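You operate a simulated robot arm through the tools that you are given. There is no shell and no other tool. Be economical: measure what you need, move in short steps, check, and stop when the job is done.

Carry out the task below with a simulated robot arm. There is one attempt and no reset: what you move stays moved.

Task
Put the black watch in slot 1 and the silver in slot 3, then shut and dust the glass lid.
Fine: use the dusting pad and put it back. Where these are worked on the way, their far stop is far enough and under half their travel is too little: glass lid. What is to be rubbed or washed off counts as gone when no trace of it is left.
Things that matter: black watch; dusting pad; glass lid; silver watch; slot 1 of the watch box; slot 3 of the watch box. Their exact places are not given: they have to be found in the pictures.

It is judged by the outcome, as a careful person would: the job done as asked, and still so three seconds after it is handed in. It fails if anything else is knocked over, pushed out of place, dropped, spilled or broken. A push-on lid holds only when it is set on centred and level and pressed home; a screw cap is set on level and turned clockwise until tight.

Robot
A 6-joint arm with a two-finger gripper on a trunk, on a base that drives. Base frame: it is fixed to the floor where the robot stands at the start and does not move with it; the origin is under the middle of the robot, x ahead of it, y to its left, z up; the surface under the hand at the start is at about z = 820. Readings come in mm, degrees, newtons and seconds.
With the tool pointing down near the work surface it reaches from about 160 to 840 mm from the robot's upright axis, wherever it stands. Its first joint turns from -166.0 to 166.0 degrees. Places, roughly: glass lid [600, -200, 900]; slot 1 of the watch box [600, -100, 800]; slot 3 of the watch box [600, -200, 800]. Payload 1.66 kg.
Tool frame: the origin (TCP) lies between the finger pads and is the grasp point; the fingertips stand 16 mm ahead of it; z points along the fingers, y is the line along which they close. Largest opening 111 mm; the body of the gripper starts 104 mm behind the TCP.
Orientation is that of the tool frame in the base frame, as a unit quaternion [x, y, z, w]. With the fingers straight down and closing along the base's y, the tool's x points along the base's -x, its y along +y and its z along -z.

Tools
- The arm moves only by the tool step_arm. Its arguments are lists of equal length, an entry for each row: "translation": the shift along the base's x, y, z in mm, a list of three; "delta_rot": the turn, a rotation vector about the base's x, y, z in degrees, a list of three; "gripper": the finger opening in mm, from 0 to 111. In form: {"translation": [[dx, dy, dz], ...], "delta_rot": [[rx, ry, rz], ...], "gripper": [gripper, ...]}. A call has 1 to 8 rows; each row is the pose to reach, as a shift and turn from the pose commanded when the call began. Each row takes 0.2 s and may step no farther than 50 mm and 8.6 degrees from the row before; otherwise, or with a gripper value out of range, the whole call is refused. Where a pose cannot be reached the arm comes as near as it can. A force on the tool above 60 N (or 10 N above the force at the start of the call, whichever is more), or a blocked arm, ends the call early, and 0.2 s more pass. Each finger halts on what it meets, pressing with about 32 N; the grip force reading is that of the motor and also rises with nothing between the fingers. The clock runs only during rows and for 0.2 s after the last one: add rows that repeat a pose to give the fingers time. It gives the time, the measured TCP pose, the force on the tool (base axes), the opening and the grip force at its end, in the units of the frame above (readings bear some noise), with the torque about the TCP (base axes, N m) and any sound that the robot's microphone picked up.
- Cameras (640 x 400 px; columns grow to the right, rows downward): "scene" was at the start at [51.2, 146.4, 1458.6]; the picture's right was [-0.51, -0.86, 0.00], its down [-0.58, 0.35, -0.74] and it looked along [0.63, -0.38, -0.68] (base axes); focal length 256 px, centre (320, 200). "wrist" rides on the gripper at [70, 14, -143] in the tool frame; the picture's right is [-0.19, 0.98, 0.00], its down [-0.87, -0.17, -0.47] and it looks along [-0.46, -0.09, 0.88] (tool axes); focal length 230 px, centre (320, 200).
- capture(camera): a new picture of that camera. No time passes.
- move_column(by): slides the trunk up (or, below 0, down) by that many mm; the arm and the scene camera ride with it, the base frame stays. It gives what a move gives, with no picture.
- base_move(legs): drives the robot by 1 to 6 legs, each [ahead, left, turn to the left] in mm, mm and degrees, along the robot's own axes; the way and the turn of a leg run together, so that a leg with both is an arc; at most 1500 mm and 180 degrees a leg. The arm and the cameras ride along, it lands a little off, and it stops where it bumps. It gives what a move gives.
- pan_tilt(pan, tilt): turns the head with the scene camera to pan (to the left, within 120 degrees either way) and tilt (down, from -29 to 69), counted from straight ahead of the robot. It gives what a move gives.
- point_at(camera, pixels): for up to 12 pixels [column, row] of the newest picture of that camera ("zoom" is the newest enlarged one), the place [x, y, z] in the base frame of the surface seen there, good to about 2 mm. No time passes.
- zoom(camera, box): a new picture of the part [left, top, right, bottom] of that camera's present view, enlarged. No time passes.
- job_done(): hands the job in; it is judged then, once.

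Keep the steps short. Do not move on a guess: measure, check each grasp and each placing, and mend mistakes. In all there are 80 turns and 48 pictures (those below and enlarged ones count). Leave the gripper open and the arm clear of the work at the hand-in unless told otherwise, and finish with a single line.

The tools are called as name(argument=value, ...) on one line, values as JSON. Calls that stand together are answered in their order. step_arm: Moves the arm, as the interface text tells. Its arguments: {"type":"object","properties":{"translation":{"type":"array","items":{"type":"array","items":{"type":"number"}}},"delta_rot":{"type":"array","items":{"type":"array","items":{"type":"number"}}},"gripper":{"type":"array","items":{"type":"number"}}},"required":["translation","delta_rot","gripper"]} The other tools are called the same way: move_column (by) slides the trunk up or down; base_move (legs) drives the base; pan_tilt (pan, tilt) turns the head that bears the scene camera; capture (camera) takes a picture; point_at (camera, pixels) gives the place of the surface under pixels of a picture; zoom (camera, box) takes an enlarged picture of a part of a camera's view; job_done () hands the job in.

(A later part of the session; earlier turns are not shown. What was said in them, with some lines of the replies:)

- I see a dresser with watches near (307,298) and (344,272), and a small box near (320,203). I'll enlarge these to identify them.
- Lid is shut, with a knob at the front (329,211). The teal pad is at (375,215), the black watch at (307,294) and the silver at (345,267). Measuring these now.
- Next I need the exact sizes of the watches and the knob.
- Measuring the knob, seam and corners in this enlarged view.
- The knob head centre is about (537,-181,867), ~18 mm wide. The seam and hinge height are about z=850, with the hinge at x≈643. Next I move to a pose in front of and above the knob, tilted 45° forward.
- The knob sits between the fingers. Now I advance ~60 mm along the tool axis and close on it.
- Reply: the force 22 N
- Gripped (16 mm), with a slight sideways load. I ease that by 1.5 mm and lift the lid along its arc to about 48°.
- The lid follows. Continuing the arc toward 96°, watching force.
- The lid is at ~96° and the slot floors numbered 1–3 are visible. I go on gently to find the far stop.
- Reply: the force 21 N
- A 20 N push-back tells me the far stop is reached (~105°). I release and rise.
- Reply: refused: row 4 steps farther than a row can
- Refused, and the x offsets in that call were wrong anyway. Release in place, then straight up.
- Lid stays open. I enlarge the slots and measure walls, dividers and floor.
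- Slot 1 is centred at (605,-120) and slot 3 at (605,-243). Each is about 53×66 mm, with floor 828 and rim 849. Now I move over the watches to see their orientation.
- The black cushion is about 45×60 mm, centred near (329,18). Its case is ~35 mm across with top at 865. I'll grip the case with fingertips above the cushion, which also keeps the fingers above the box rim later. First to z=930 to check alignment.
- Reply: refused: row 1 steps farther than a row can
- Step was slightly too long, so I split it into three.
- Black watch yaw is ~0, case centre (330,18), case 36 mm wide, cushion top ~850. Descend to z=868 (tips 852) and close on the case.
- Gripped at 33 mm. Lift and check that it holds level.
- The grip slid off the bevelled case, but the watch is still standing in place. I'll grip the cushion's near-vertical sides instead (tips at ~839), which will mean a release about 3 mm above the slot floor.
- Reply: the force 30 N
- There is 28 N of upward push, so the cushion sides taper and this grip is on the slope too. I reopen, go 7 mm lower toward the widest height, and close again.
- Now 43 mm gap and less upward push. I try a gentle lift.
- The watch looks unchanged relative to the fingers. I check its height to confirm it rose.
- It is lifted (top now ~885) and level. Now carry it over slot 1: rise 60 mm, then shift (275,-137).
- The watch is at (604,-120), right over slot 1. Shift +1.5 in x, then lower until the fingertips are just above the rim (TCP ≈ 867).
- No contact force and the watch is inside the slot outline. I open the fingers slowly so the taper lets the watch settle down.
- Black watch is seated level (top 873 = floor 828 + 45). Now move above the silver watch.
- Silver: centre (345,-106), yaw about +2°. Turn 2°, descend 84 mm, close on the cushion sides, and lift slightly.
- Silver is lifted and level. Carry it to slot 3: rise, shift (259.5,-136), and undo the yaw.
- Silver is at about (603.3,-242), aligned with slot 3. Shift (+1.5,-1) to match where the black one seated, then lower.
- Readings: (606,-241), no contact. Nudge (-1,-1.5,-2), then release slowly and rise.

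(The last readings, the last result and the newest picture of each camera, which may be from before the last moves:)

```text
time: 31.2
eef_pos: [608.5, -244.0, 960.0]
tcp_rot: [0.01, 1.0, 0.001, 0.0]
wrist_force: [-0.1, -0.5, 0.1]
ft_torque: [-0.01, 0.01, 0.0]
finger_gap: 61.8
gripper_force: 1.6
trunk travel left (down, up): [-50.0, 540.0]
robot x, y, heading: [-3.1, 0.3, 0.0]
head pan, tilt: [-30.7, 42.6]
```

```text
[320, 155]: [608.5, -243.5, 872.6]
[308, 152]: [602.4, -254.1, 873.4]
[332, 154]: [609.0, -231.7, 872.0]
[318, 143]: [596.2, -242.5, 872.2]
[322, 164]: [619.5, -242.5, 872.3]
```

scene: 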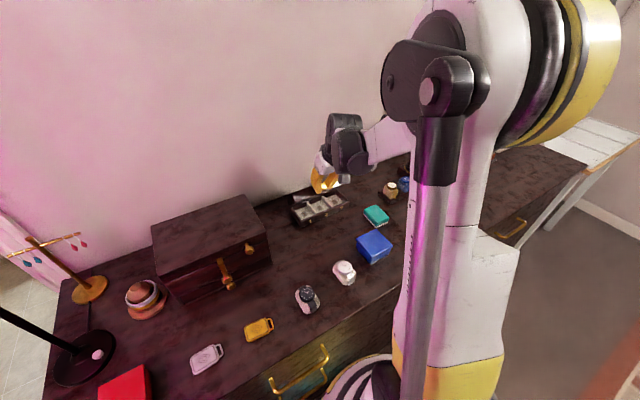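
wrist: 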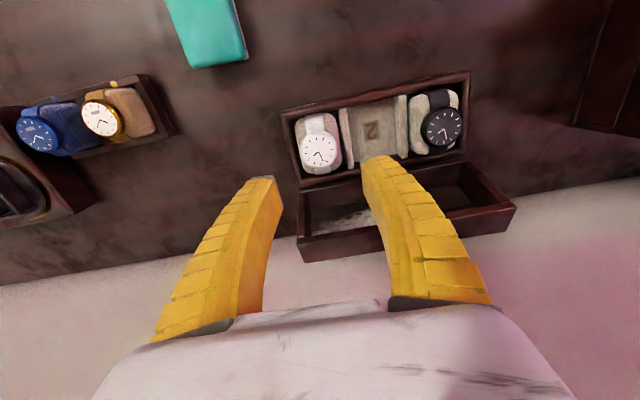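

Silver seated in slot 3 (top 873). Next, close the lid: go back over the knob (where I released it, ~(687,-180,949)) and grip it.

step_arm(translation=[[16, 13, 40], [36, 30, 80], [58, 48, 80], [78, 64, 80], [78, 64, 35], [78, 64, -10], [78, 64, -10]], delta_rot=[[0, 0, 1], [0, 0, 1], [0, 0, 1], [0, 0, 1], [0, 0, 1], [0, 0, 1], [0, 0, 1]], gripper=[60, 60, 60, 60, 60, 60, 60])

capture(camera="wrist")

```text
time: 32.8
eef_pos: [685.0, -177.5, 947.0]
tcp_rot: [0.0, 1.0, 0.0, 0.0]
wrist_force: [0.5, 0.7, 7.9]
ft_torque: [0.08, 0.05, 0.06]
finger_gap: 61.6
gripper_force: 0.8
trunk travel left (down, up): [-50.0, 540.0]
robot x, y, heading: [2.7, 1.0, 0.2]
head pan, tilt: [-30.7, 42.6]
```

```text
15 pictures are left
```

wrist: 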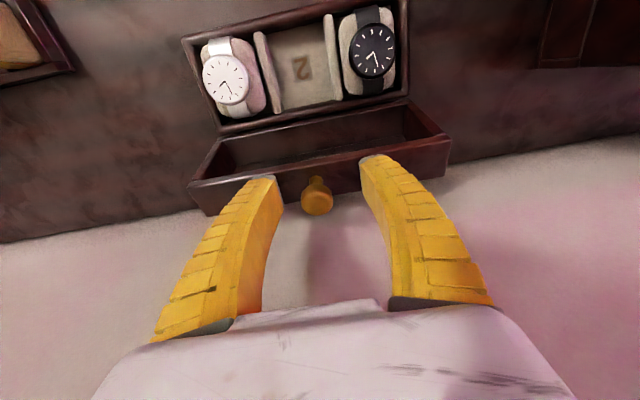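

The fingers straddle the knob but the tips touch the lid edge lightly (8 N). Raise 5 mm, then close on the knob.

step_arm(translation=[[0, -1, 5], [0, -1, 5], [0, -1, 5], [0, -1, 5]], delta_rot=[[0, 0, 0], [0, 0, 0], [0, 0, 0], [0, 0, 0]], gripper=[60, 10, 8, 8])

```text
time: 33.8
eef_pos: [685.0, -180.2, 951.9]
tcp_rot: [0.001, 1.0, 0.0, 0.0]
wrist_force: [-0.4, -15.2, -2.9]
ft_torque: [-0.01, -0.62, -0.12]
finger_gap: 17.1
gripper_force: 34.4
trunk travel left (down, up): [-50.0, 540.0]
robot x, y, heading: [0.5, 1.7, -0.2]
head pan, tilt: [-30.7, 42.6]
```

Knob held. Now swing the lid down along the arc, first half.

step_arm(translation=[[-14.4, -1, 4.8], [-29.4, -1, 7.5], [-44.5, -1, 8.2], [-59.7, -1, 6.7], [-74.5, -1, 3.1], [-88.6, -1, -2.5], [-101.8, -1, -10], [-113.9, -1, -19.3]], delta_rot=[[0, -3, 0], [0, -6, 0], [0, -9, 0], [0, -12, 0], [0, -16, 0], [0, -20, 0], [0, -24, 0], [0, -28, 0]], gripper=[8, 8, 8, 8, 8, 8, 8, 8])

```text
time: 35.6
eef_pos: [570.0, -181.2, 933.9]
tcp_rot: [-0.001, 0.97, 0.001, 0.242]
wrist_force: [5.8, -7.9, 3.3]
ft_torque: [-0.02, -0.76, -0.04]
finger_gap: 14.0
gripper_force: 33.8
trunk travel left (down, up): [-50.0, 540.0]
robot x, y, heading: [1.5, 0.1, 0.3]
head pan, tilt: [-30.7, 42.6]
```

step_arm(translation=[[-10.6, -1, -10.9], [-19.6, -1, -23.1], [-26.9, -1, -36.5], [-32.2, -1, -50.7], [-34.8, -1, -64.5], [-34.8, -1, -66]], delta_rot=[[0, -4, 0], [0, -7, 0], [0, -10, 0], [0, -13, 0], [0, -16, 0], [0, -16, 0]], gripper=[8, 8, 8, 8, 8, 8])

capture(camera="wrist")

```text
time: 37.0
eef_pos: [534.4, -181.8, 869.8]
tcp_rot: [-0.001, 0.927, 0.001, 0.375]
wrist_force: [2.4, 13.0, 16.8]
ft_torque: [0.1, -0.17, 0.06]
finger_gap: 14.5
gripper_force: 33.7
trunk travel left (down, up): [-50.0, 540.0]
robot x, y, heading: [-1.2, -0.2, -0.0]
head pan, tilt: [-30.7, 42.6]
```

```text
14 pictures are left
```

wrist: 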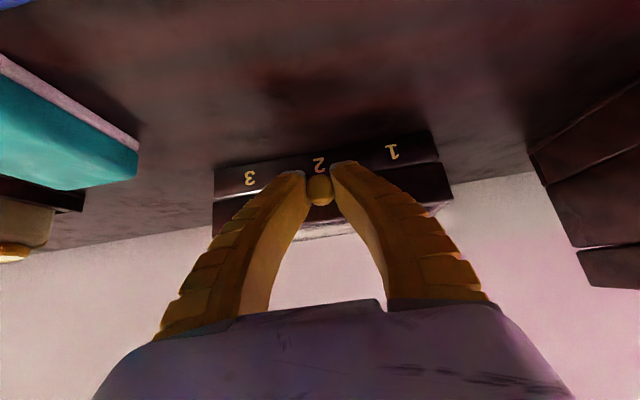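

The lid is down on its seat (17 N upward reaction). Release, back off along the tool axis, rise and straighten up.

step_arm(translation=[[0, 0, 0], [0, 0, 0], [-25, 0, 25], [-50, 0, 55], [-60, -20, 95], [-70, -50, 125], [-80, -80, 145], [-85, -105, 160]], delta_rot=[[0, 0, 0], [0, 0, 0], [0, 0, 0], [0, 8, 0], [0, 16, 0], [0, 24, 0], [0, 32, 0], [0, 40, 0]], gripper=[50, 60, 60, 60, 60, 60, 60, 60])

step_arm(translation=[[0, -10, 0], [0, -20, -20], [0, -20, -20]], delta_rot=[[0, 4, 0], [0, 4, 0], [0, 4, 0]], gripper=[60, 60, 60])

capture(camera="wrist")

```text
time: 38.8
eef_pos: [448.1, -286.8, 1028.9]
tcp_rot: [0.0, 0.999, 0.0, 0.034]
wrist_force: [0.5, 0.0, -0.1]
ft_torque: [0.01, -0.01, -0.01]
finger_gap: 61.9
gripper_force: 1.5
trunk travel left (down, up): [-50.0, 540.0]
robot x, y, heading: [-1.5, -1.1, -0.2]
head pan, tilt: [-30.7, 42.6]
```

```text
time: 39.6
eef_pos: [450.1, -306.8, 1009.1]
tcp_rot: [0.0, 1.0, 0.001, 0.0]
wrist_force: [0.1, -0.4, 0.7]
ft_torque: [0.0, -0.02, 0.01]
finger_gap: 61.9
gripper_force: 1.4
trunk travel left (down, up): [-50.0, 540.0]
robot x, y, heading: [1.3, 1.1, 0.2]
head pan, tilt: [-30.7, 42.6]
```

```text
13 pictures are left
```

wrist: 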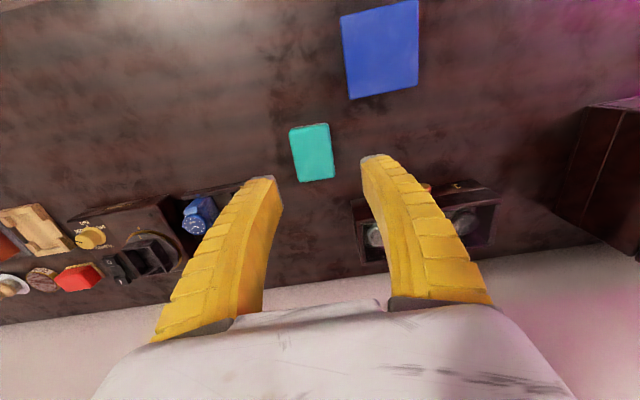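

point_at(camera="wrist", pixels=[[292, 132], [327, 126], [331, 176], [300, 180], [312, 154], [310, 125], [297, 155], [329, 150]])

zoom(camera="wrist", box=[260, 110, 360, 195])

```text
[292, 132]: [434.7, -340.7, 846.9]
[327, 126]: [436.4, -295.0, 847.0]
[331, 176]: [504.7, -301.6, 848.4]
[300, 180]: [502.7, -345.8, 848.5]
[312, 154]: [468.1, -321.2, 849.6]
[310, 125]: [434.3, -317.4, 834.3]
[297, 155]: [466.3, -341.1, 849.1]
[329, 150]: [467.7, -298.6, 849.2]
```

```text
4.71 times, centred on (310, 152) of wrist
```

zoom: 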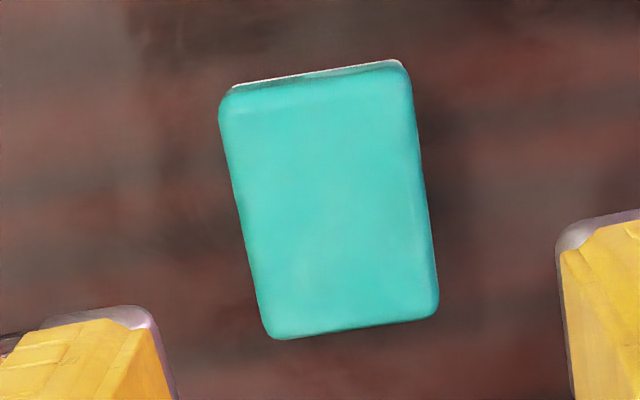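

Pad is 72×48 mm, centre (469.5,-321), yaw −5°, top 849. Before gripping, check whether the lid glass is flush with its frame.

zoom(camera="scene", box=[276, 165, 372, 225])

```text
6.67 times, centred on (324, 195) of scene
```

zoom: 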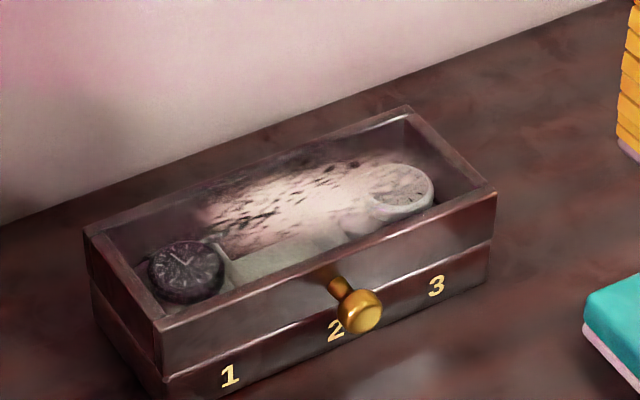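

point_at(camera="zoom", pixels=[[280, 200], [330, 190], [240, 215], [300, 225], [380, 165], [350, 160], [165, 322], [92, 233], [407, 110], [488, 192], [200, 205], [420, 180]])

```text
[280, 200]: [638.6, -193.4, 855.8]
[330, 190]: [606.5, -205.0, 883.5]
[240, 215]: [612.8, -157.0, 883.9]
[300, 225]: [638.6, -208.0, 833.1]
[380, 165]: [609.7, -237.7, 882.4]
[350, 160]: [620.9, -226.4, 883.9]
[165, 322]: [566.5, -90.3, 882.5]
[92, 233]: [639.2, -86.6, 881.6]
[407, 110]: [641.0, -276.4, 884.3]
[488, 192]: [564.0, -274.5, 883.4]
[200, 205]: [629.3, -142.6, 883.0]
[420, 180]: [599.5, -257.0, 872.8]
```

Dust and frame are both at z≈883: a flat top, so the pad can sweep over everything. Now grip the pad: shift, yaw −5°, descend to TCP 844.

step_arm(translation=[[10, -7, -40], [19.5, -14, -80], [19.5, -14, -120], [19.5, -14, -150], [19.5, -14, -165], [19.5, -14, -165], [19.5, -14, -165], [19.5, -14, -165]], delta_rot=[[0, 0, -3], [0, 0, -5], [0, 0, -5], [0, 0, -5], [0, 0, -5], [0, 0, -5], [0, 0, -5], [0, 0, -5]], gripper=[75, 75, 75, 75, 75, 42, 40, 40])

capture(camera="wrist")

```text
time: 41.4
eef_pos: [468.8, -320.9, 842.7]
tcp_rot: [0.044, 0.999, 0.001, 0.0]
wrist_force: [-0.3, 0.1, 3.1]
ft_torque: [-0.07, -0.03, 0.06]
finger_gap: 52.3
gripper_force: 31.7
trunk travel left (down, up): [-50.0, 540.0]
robot x, y, heading: [0.4, 0.1, 0.0]
head pan, tilt: [-30.7, 42.6]
```

```text
10 pictures are left
```

wrist: 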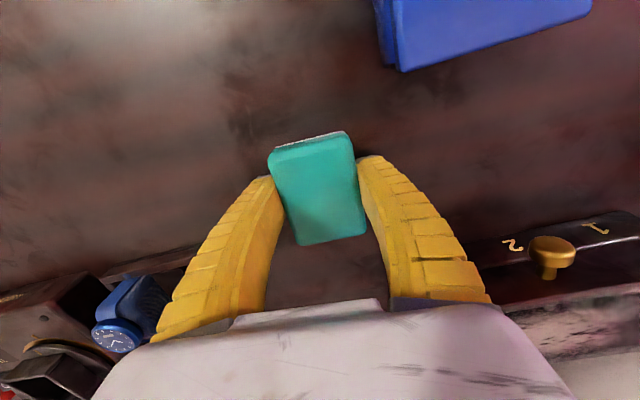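

Pad gripped (52 mm). Lift 90 mm and move above the lid at the slot-3 end, squaring the yaw.

step_arm(translation=[[0, 0, 45], [0, 0, 90], [34, 18, 90], [68, 36, 90], [102, 54, 90], [135, 70, 90], [135, 70, 72], [135, 70, 72]], delta_rot=[[0, 0, 0], [0, 0, 0], [0, 0, 2], [0, 0, 4], [0, 0, 5], [0, 0, 5], [0, 0, 5], [0, 0, 5]], gripper=[40, 40, 40, 40, 40, 40, 40, 40])

capture(camera="wrist")

```text
time: 43.2
eef_pos: [604.4, -252.3, 915.7]
tcp_rot: [0.0, 1.0, 0.0, 0.0]
wrist_force: [-0.2, 0.5, -0.8]
ft_torque: [-0.01, -0.01, -0.03]
finger_gap: 52.1
gripper_force: 32.0
trunk travel left (down, up): [-50.0, 540.0]
robot x, y, heading: [2.8, -2.4, -0.3]
head pan, tilt: [-30.7, 42.6]
```

```text
9 pictures are left
```

wrist: 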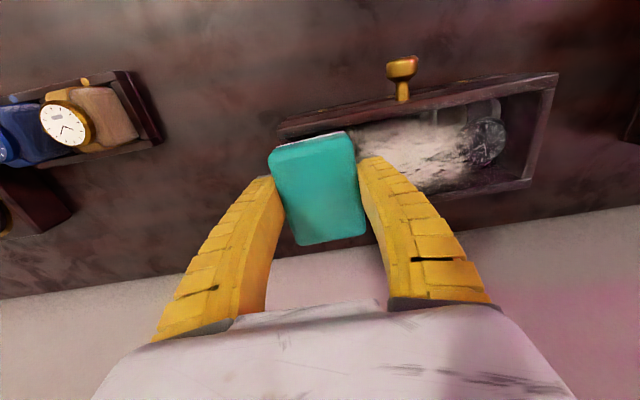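

Over the lid. Lower gently in small steps until contact is felt.

step_arm(translation=[[0, 0, -4], [0, 0, -7], [0, 0, -8.5], [0, 0, -9.5]], delta_rot=[[0, 0, 0], [0, 0, 0], [0, 0, 0], [0, 0, 0]], gripper=[40, 40, 40, 40])

```text
time: 44.2
eef_pos: [605.0, -251.7, 907.0]
tcp_rot: [0.0, 1.0, -0.001, 0.002]
wrist_force: [3.9, -2.2, 17.6]
ft_torque: [-0.01, -0.28, 0.11]
finger_gap: 52.6
gripper_force: 32.4
trunk travel left (down, up): [-50.0, 540.0]
robot x, y, heading: [-1.1, 0.0, 0.0]
head pan, tilt: [-30.7, 42.6]
```

17 N contact. Ease up 1 mm and sweep toward the slot-1 end.

step_arm(translation=[[0, 10, 1], [0, 28, 1], [0, 46, 1], [0, 64, 1], [0, 82, 1], [0, 100, 1], [0, 118, 1], [0, 132, 1]], delta_rot=[[0, 0, 0], [0, 0, 0], [0, 0, 0], [0, 0, 0], [0, 0, 0], [0, 0, 0], [0, 0, 0], [0, 0, 0]], gripper=[40, 40, 40, 40, 40, 40, 40, 40])

capture(camera="wrist")

```text
time: 46.0
eef_pos: [603.8, -118.2, 907.8]
tcp_rot: [0.0, 1.0, 0.0, -0.001]
wrist_force: [0.4, -0.4, -0.5]
ft_torque: [0.04, 0.01, 0.04]
finger_gap: 51.7
gripper_force: 32.2
trunk travel left (down, up): [-50.0, 540.0]
robot x, y, heading: [0.3, 4.7, 0.1]
head pan, tilt: [-30.7, 42.6]
```

```text
8 pictures are left
```

wrist: 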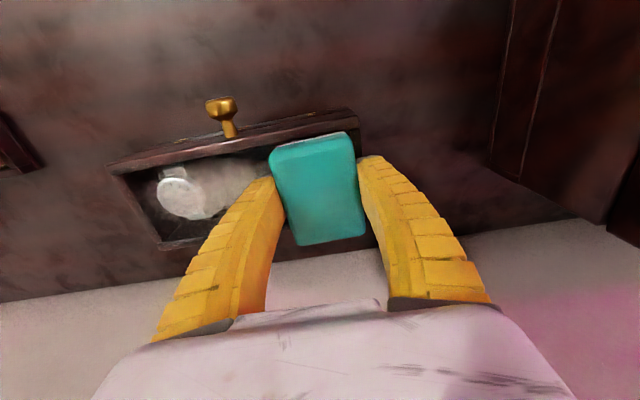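

Much of the dust is gone, though contact was lost by the end. Press 2.5 mm lower and sweep back, with x offset −3.

step_arm(translation=[[-3, 0, -1.5], [-3, -15, -2.2], [-3, -34, -2.2], [-3, -53, -2.2], [-3, -72, -2.2], [-3, -91, -2.2], [-3, -110, -2.2], [-3, -132, -2.2]], delta_rot=[[0, 0, 0], [0, 0, 0], [0, 0, 0], [0, 0, 0], [0, 0, 0], [0, 0, 0], [0, 0, 0], [0, 0, 0]], gripper=[40, 40, 40, 40, 40, 40, 40, 40])

step_arm(translation=[[6, 0, 0], [6, 20, 0], [6, 40, 0], [6, 60, 0], [6, 80, 0], [6, 100, 0], [6, 118, 0], [6, 132, 0]], delta_rot=[[0, 0, 0], [0, 0, 0], [0, 0, 0], [0, 0, 0], [0, 0, 0], [0, 0, 0], [0, 0, 0], [0, 0, 0]], gripper=[40, 40, 40, 40, 40, 40, 40, 40])

zoom(camera="wrist", box=[100, 90, 380, 265])

```text
time: 47.8
eef_pos: [601.3, -253.7, 906.2]
tcp_rot: [0.0, 1.0, -0.001, 0.0]
wrist_force: [-0.6, -0.8, 10.3]
ft_torque: [0.03, 0.05, 0.13]
finger_gap: 51.8
gripper_force: 32.0
trunk travel left (down, up): [-50.0, 540.0]
robot x, y, heading: [5.6, 3.6, 0.1]
head pan, tilt: [-30.7, 42.6]
```

```text
time: 49.6
eef_pos: [608.2, -118.4, 905.3]
tcp_rot: [0.0, 1.0, -0.001, 0.001]
wrist_force: [0.1, -4.1, 20.3]
ft_torque: [-0.11, -0.01, 0.05]
finger_gap: 53.2
gripper_force: 31.7
trunk travel left (down, up): [-50.0, 540.0]
robot x, y, heading: [1.6, 3.4, 0.2]
head pan, tilt: [-30.7, 42.6]
```

```text
2.29 times, centred on (240, 178) of wrist
```

zoom: 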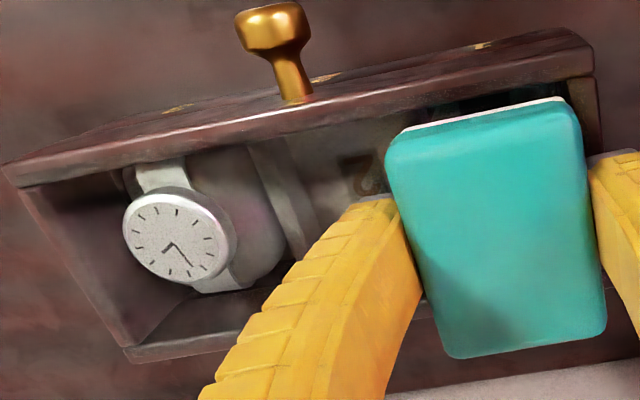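

Looks clean at the slot-3 end. One more sweep back for certainty, then lift clear and inspect the rest.

step_arm(translation=[[-4, -8, 0.5], [-4, -28, 0.5], [-4, -48, 0.5], [-4, -68, 0.5], [-4, -90, 0.5], [-4, -112, 0.5], [-4, -134, 0.5], [-4, -134, 40]], delta_rot=[[0, 0, 0], [0, 0, 0], [0, 0, 0], [0, 0, 0], [0, 0, 0], [0, 0, 0], [0, 0, 0], [0, 0, 0]], gripper=[40, 40, 40, 40, 40, 40, 40, 40])

step_arm(translation=[[-33, -18, 0], [-66, -36, 0], [-99, -54, 0], [-134, -68, 0], [-134, -68, 0]], delta_rot=[[0, 0, -2], [0, 0, -4], [0, 0, -5], [0, 0, -5], [0, 0, -5]], gripper=[40, 40, 40, 40, 40])

zoom(camera="scene", box=[276, 165, 372, 225])

```text
time: 51.4
eef_pos: [603.1, -253.5, 943.7]
tcp_rot: [0.0, 1.0, 0.0, 0.0]
wrist_force: [0.6, -0.8, -0.2]
ft_torque: [0.0, 0.04, 0.04]
finger_gap: 51.6
gripper_force: 31.9
trunk travel left (down, up): [-50.0, 540.0]
robot x, y, heading: [-0.1, -3.1, 0.2]
head pan, tilt: [-30.7, 42.6]
```

```text
time: 52.6
eef_pos: [468.7, -319.2, 945.7]
tcp_rot: [0.043, 0.999, 0.0, 0.0]
wrist_force: [0.3, 0.7, -1.3]
ft_torque: [-0.03, -0.02, 0.03]
finger_gap: 51.6
gripper_force: 32.1
trunk travel left (down, up): [-50.0, 540.0]
robot x, y, heading: [-2.3, 2.7, -0.1]
head pan, tilt: [-30.7, 42.6]
```

```text
6.67 times, centred on (324, 195) of scene
```

zoom: 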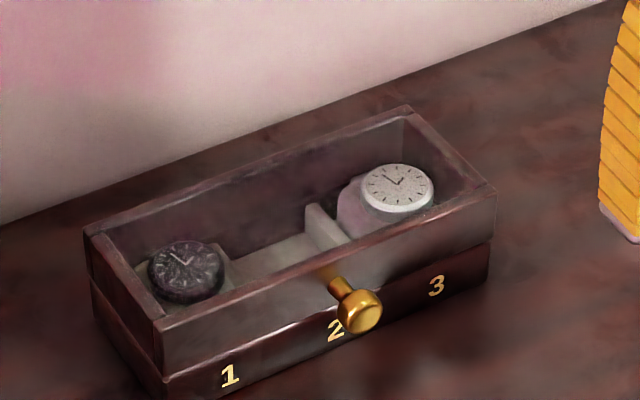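

Appears clean. Enlarge the lid further to look for leftover specks, before putting the pad back.

zoom(camera="scene", box=[286, 178, 350, 218])

capture(camera="wrist")

```text
10.00 times, centred on (318, 198) of scene
```

zoom: 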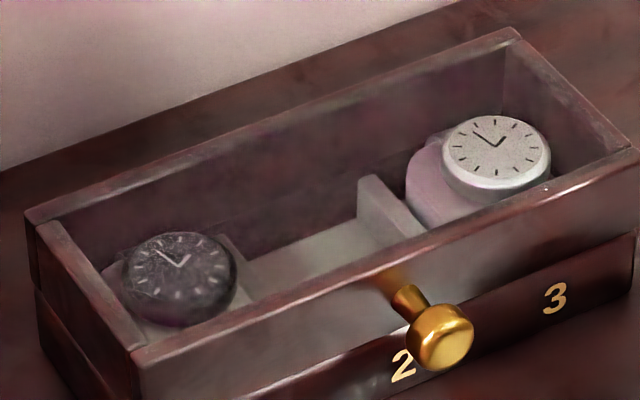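

```text
4 pictures are left
```

wrist: 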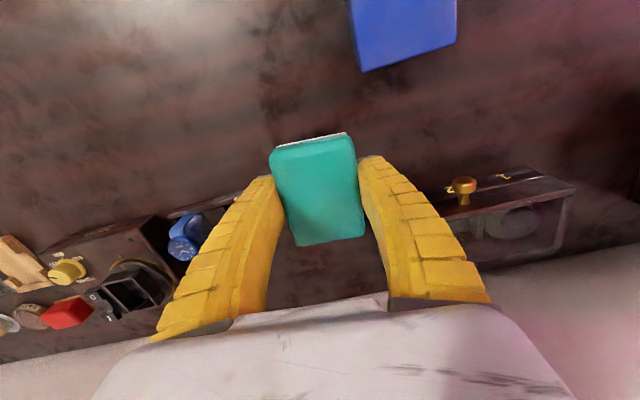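

There are faint marks over the black watch that may be reflection or residue. To be sure, I go back and rub that end and the whole lid again.

step_arm(translation=[[23, 34, 0], [46, 68, 0], [69, 102, 0], [92, 136, 0], [115, 170, 0], [136, 204, 0], [136, 204, -28], [136, 204, -36]], delta_rot=[[0, 0, 1], [0, 0, 2], [0, 0, 3], [0, 0, 4], [0, 0, 5], [0, 0, 5], [0, 0, 5], [0, 0, 5]], gripper=[40, 40, 40, 40, 40, 40, 40, 40])

step_arm(translation=[[0, 0, -3], [0, 0, -4.5], [0, 5, -4.5], [5, 5, -4.5], [-6, 5, -4.5], [-6, -10, -4.5], [5, -10, -4.5], [0, 5, -4.5]], delta_rot=[[0, 0, 0], [0, 0, 0], [0, 0, 0], [0, 0, 0], [0, 0, 0], [0, 0, 0], [0, 0, 0], [0, 0, 0]], gripper=[40, 40, 40, 40, 40, 40, 40, 40])

```text
time: 54.4
eef_pos: [605.2, -118.6, 909.6]
tcp_rot: [0.0, 1.0, 0.0, 0.0]
wrist_force: [-0.6, -0.7, -0.2]
ft_torque: [0.0, -0.03, 0.01]
finger_gap: 51.6
gripper_force: 32.0
trunk travel left (down, up): [-50.0, 540.0]
robot x, y, heading: [1.2, -1.3, -0.1]
head pan, tilt: [-30.7, 42.6]
```

```text
time: 56.2
eef_pos: [604.2, -113.5, 903.7]
tcp_rot: [-0.001, 1.0, 0.0, 0.001]
wrist_force: [0.0, -4.9, 24.5]
ft_torque: [-0.1, -0.11, 0.0]
finger_gap: 54.5
gripper_force: 32.1
trunk travel left (down, up): [-50.0, 540.0]
robot x, y, heading: [-0.3, 2.8, 0.2]
head pan, tilt: [-30.7, 42.6]
```

25 N contact throughout. Final full sweep to the slot-3 end, then lift and return over the pad's home.

step_arm(translation=[[0, -15, 0.5], [3, -35, 0.5], [-3, -55, 0.5], [3, -75, 0.5], [-3, -95, 0.5], [3, -118, 0.5], [0, -140, 0.5], [0, -140, 40.5]], delta_rot=[[0, 0, 0], [0, 0, 0], [0, 0, 0], [0, 0, 0], [0, 0, 0], [0, 0, 0], [0, 0, 0], [0, 0, 0]], gripper=[40, 40, 40, 40, 40, 40, 40, 40])

step_arm(translation=[[-33, -18, 0], [-66, -36, 0], [-99, -54, 0], [-136, -69, 0], [-136, -69, 0]], delta_rot=[[0, 0, -2], [0, 0, -4], [0, 0, -5], [0, 0, -5], [0, 0, -5]], gripper=[40, 40, 40, 40, 40])

zoom(camera="scene", box=[286, 178, 350, 218])

```text
time: 58.0
eef_pos: [604.8, -253.8, 944.1]
tcp_rot: [0.0, 1.0, 0.0, 0.001]
wrist_force: [0.2, -0.1, -0.5]
ft_torque: [0.0, 0.02, -0.03]
finger_gap: 51.6
gripper_force: 32.2
trunk travel left (down, up): [-50.0, 540.0]
robot x, y, heading: [-4.4, -2.5, 0.2]
head pan, tilt: [-30.7, 42.6]
```

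```text
time: 59.2
eef_pos: [470.9, -322.6, 943.9]
tcp_rot: [0.044, 0.999, -0.001, -0.001]
wrist_force: [0.0, 0.2, -0.6]
ft_torque: [0.0, -0.02, -0.01]
finger_gap: 51.5
gripper_force: 31.6
trunk travel left (down, up): [-50.0, 540.0]
robot x, y, heading: [0.2, -0.9, 0.1]
head pan, tilt: [-30.7, 42.6]
```

```text
10.00 times, centred on (318, 198) of scene
```

zoom: 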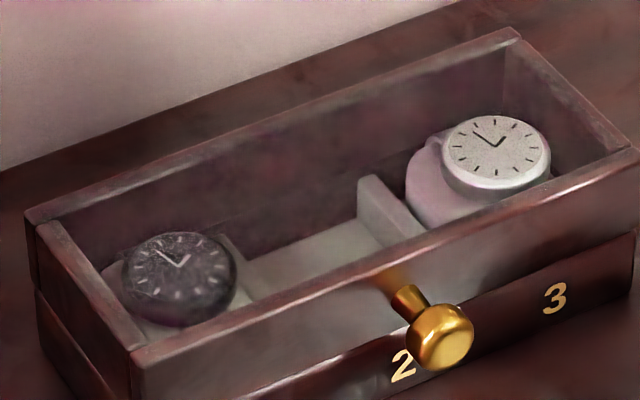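

Identical picture after rubbing, so those marks are just glass texture and the lid is clean. Now lower the pad to its home (100 mm down).

step_arm(translation=[[0, 0, -40], [0, 0, -75], [0, 0, -92], [0, 0, -98], [0, 0, -101], [0, 0, -101]], delta_rot=[[0, 0, 0], [0, 0, 0], [0, 0, 0], [0, 0, 0], [0, 0, 0], [0, 0, 0]], gripper=[40, 40, 40, 40, 40, 40])

```text
time: 60.6
eef_pos: [468.8, -322.0, 841.2]
tcp_rot: [0.043, 0.999, 0.0, 0.0]
wrist_force: [-0.7, -0.3, -0.5]
ft_torque: [-0.03, 0.04, -0.01]
finger_gap: 51.4
gripper_force: 32.1
trunk travel left (down, up): [-50.0, 540.0]
robot x, y, heading: [-3.6, -1.4, -0.0]
head pan, tilt: [-30.7, 42.6]
```

No contact yet (the pad rode up a little in the grip), so lower a few mm until it touches.

step_arm(translation=[[0, 0, -1], [0, 0, -2], [0, 0, -3]], delta_rot=[[0, 0, 0], [0, 0, 0], [0, 0, 0]], gripper=[40, 40, 40])

```text
time: 61.4
eef_pos: [469.7, -321.1, 842.1]
tcp_rot: [0.044, 0.999, 0.0, 0.0]
wrist_force: [4.4, -1.2, 10.0]
ft_torque: [0.02, 0.28, 0.03]
finger_gap: 51.9
gripper_force: 32.3
trunk travel left (down, up): [-50.0, 540.0]
robot x, y, heading: [-0.4, 0.1, -0.0]
head pan, tilt: [-30.7, 42.6]
```

10 N: the pad is on the table at its original spot. Release and rise clear.

step_arm(translation=[[0, 0, 1], [0, 0, 1], [0, 0, 1], [0, 0, 45], [0, 0, 90], [-20, 0, 130], [-40, 0, 170]], delta_rot=[[0, 0, 0], [0, 0, 0], [0, 0, 0], [0, 0, 0], [0, 0, 0], [0, 0, 0], [0, 0, 0]], gripper=[60, 80, 80, 80, 80, 80, 80])

capture(camera="scene")

capture(camera="wrist")

```text
time: 63.0
eef_pos: [427.8, -320.3, 1011.0]
tcp_rot: [0.044, 0.999, 0.0, 0.0]
wrist_force: [-0.4, 0.0, -0.4]
ft_torque: [0.01, 0.01, -0.02]
finger_gap: 81.3
gripper_force: 0.9
trunk travel left (down, up): [-50.0, 540.0]
robot x, y, heading: [3.1, 0.9, -0.1]
head pan, tilt: [-30.7, 42.6]
```

```text
2 pictures are left
```

scene: 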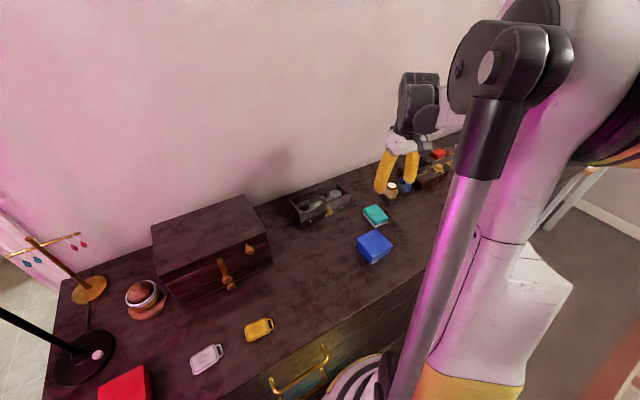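

```text
1 pictures are left
```

wrist: 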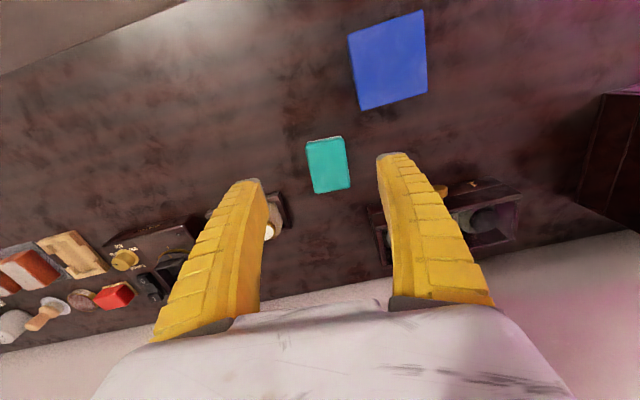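

Pad is back and the box is in place. Check the lid height and pad position once more.

point_at(camera="scene", pixels=[[300, 213.5], [349.5, 194.5], [289, 199.5], [375.7, 215.5], [301, 225]])

point_at(camera="wrist", pixels=[[328, 165], [308, 145], [349, 187]])

```text
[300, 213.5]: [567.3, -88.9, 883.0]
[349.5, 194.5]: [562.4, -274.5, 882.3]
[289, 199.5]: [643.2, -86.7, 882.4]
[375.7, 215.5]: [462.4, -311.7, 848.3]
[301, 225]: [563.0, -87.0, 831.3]
```

```text
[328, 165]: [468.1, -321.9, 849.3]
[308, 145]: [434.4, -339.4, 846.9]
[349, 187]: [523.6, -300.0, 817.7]
```

Lid corners read the same as at the start (882–883), so it is fully shut. The pad is at home, and the gripper is open and clear. Handing in.

job_done()

```text
The job is handed in.
```

The black watch is in slot 1 and the silver in slot 3; the glass lid is shut and dusted with no dust visible, and the dusting pad is back in its place.
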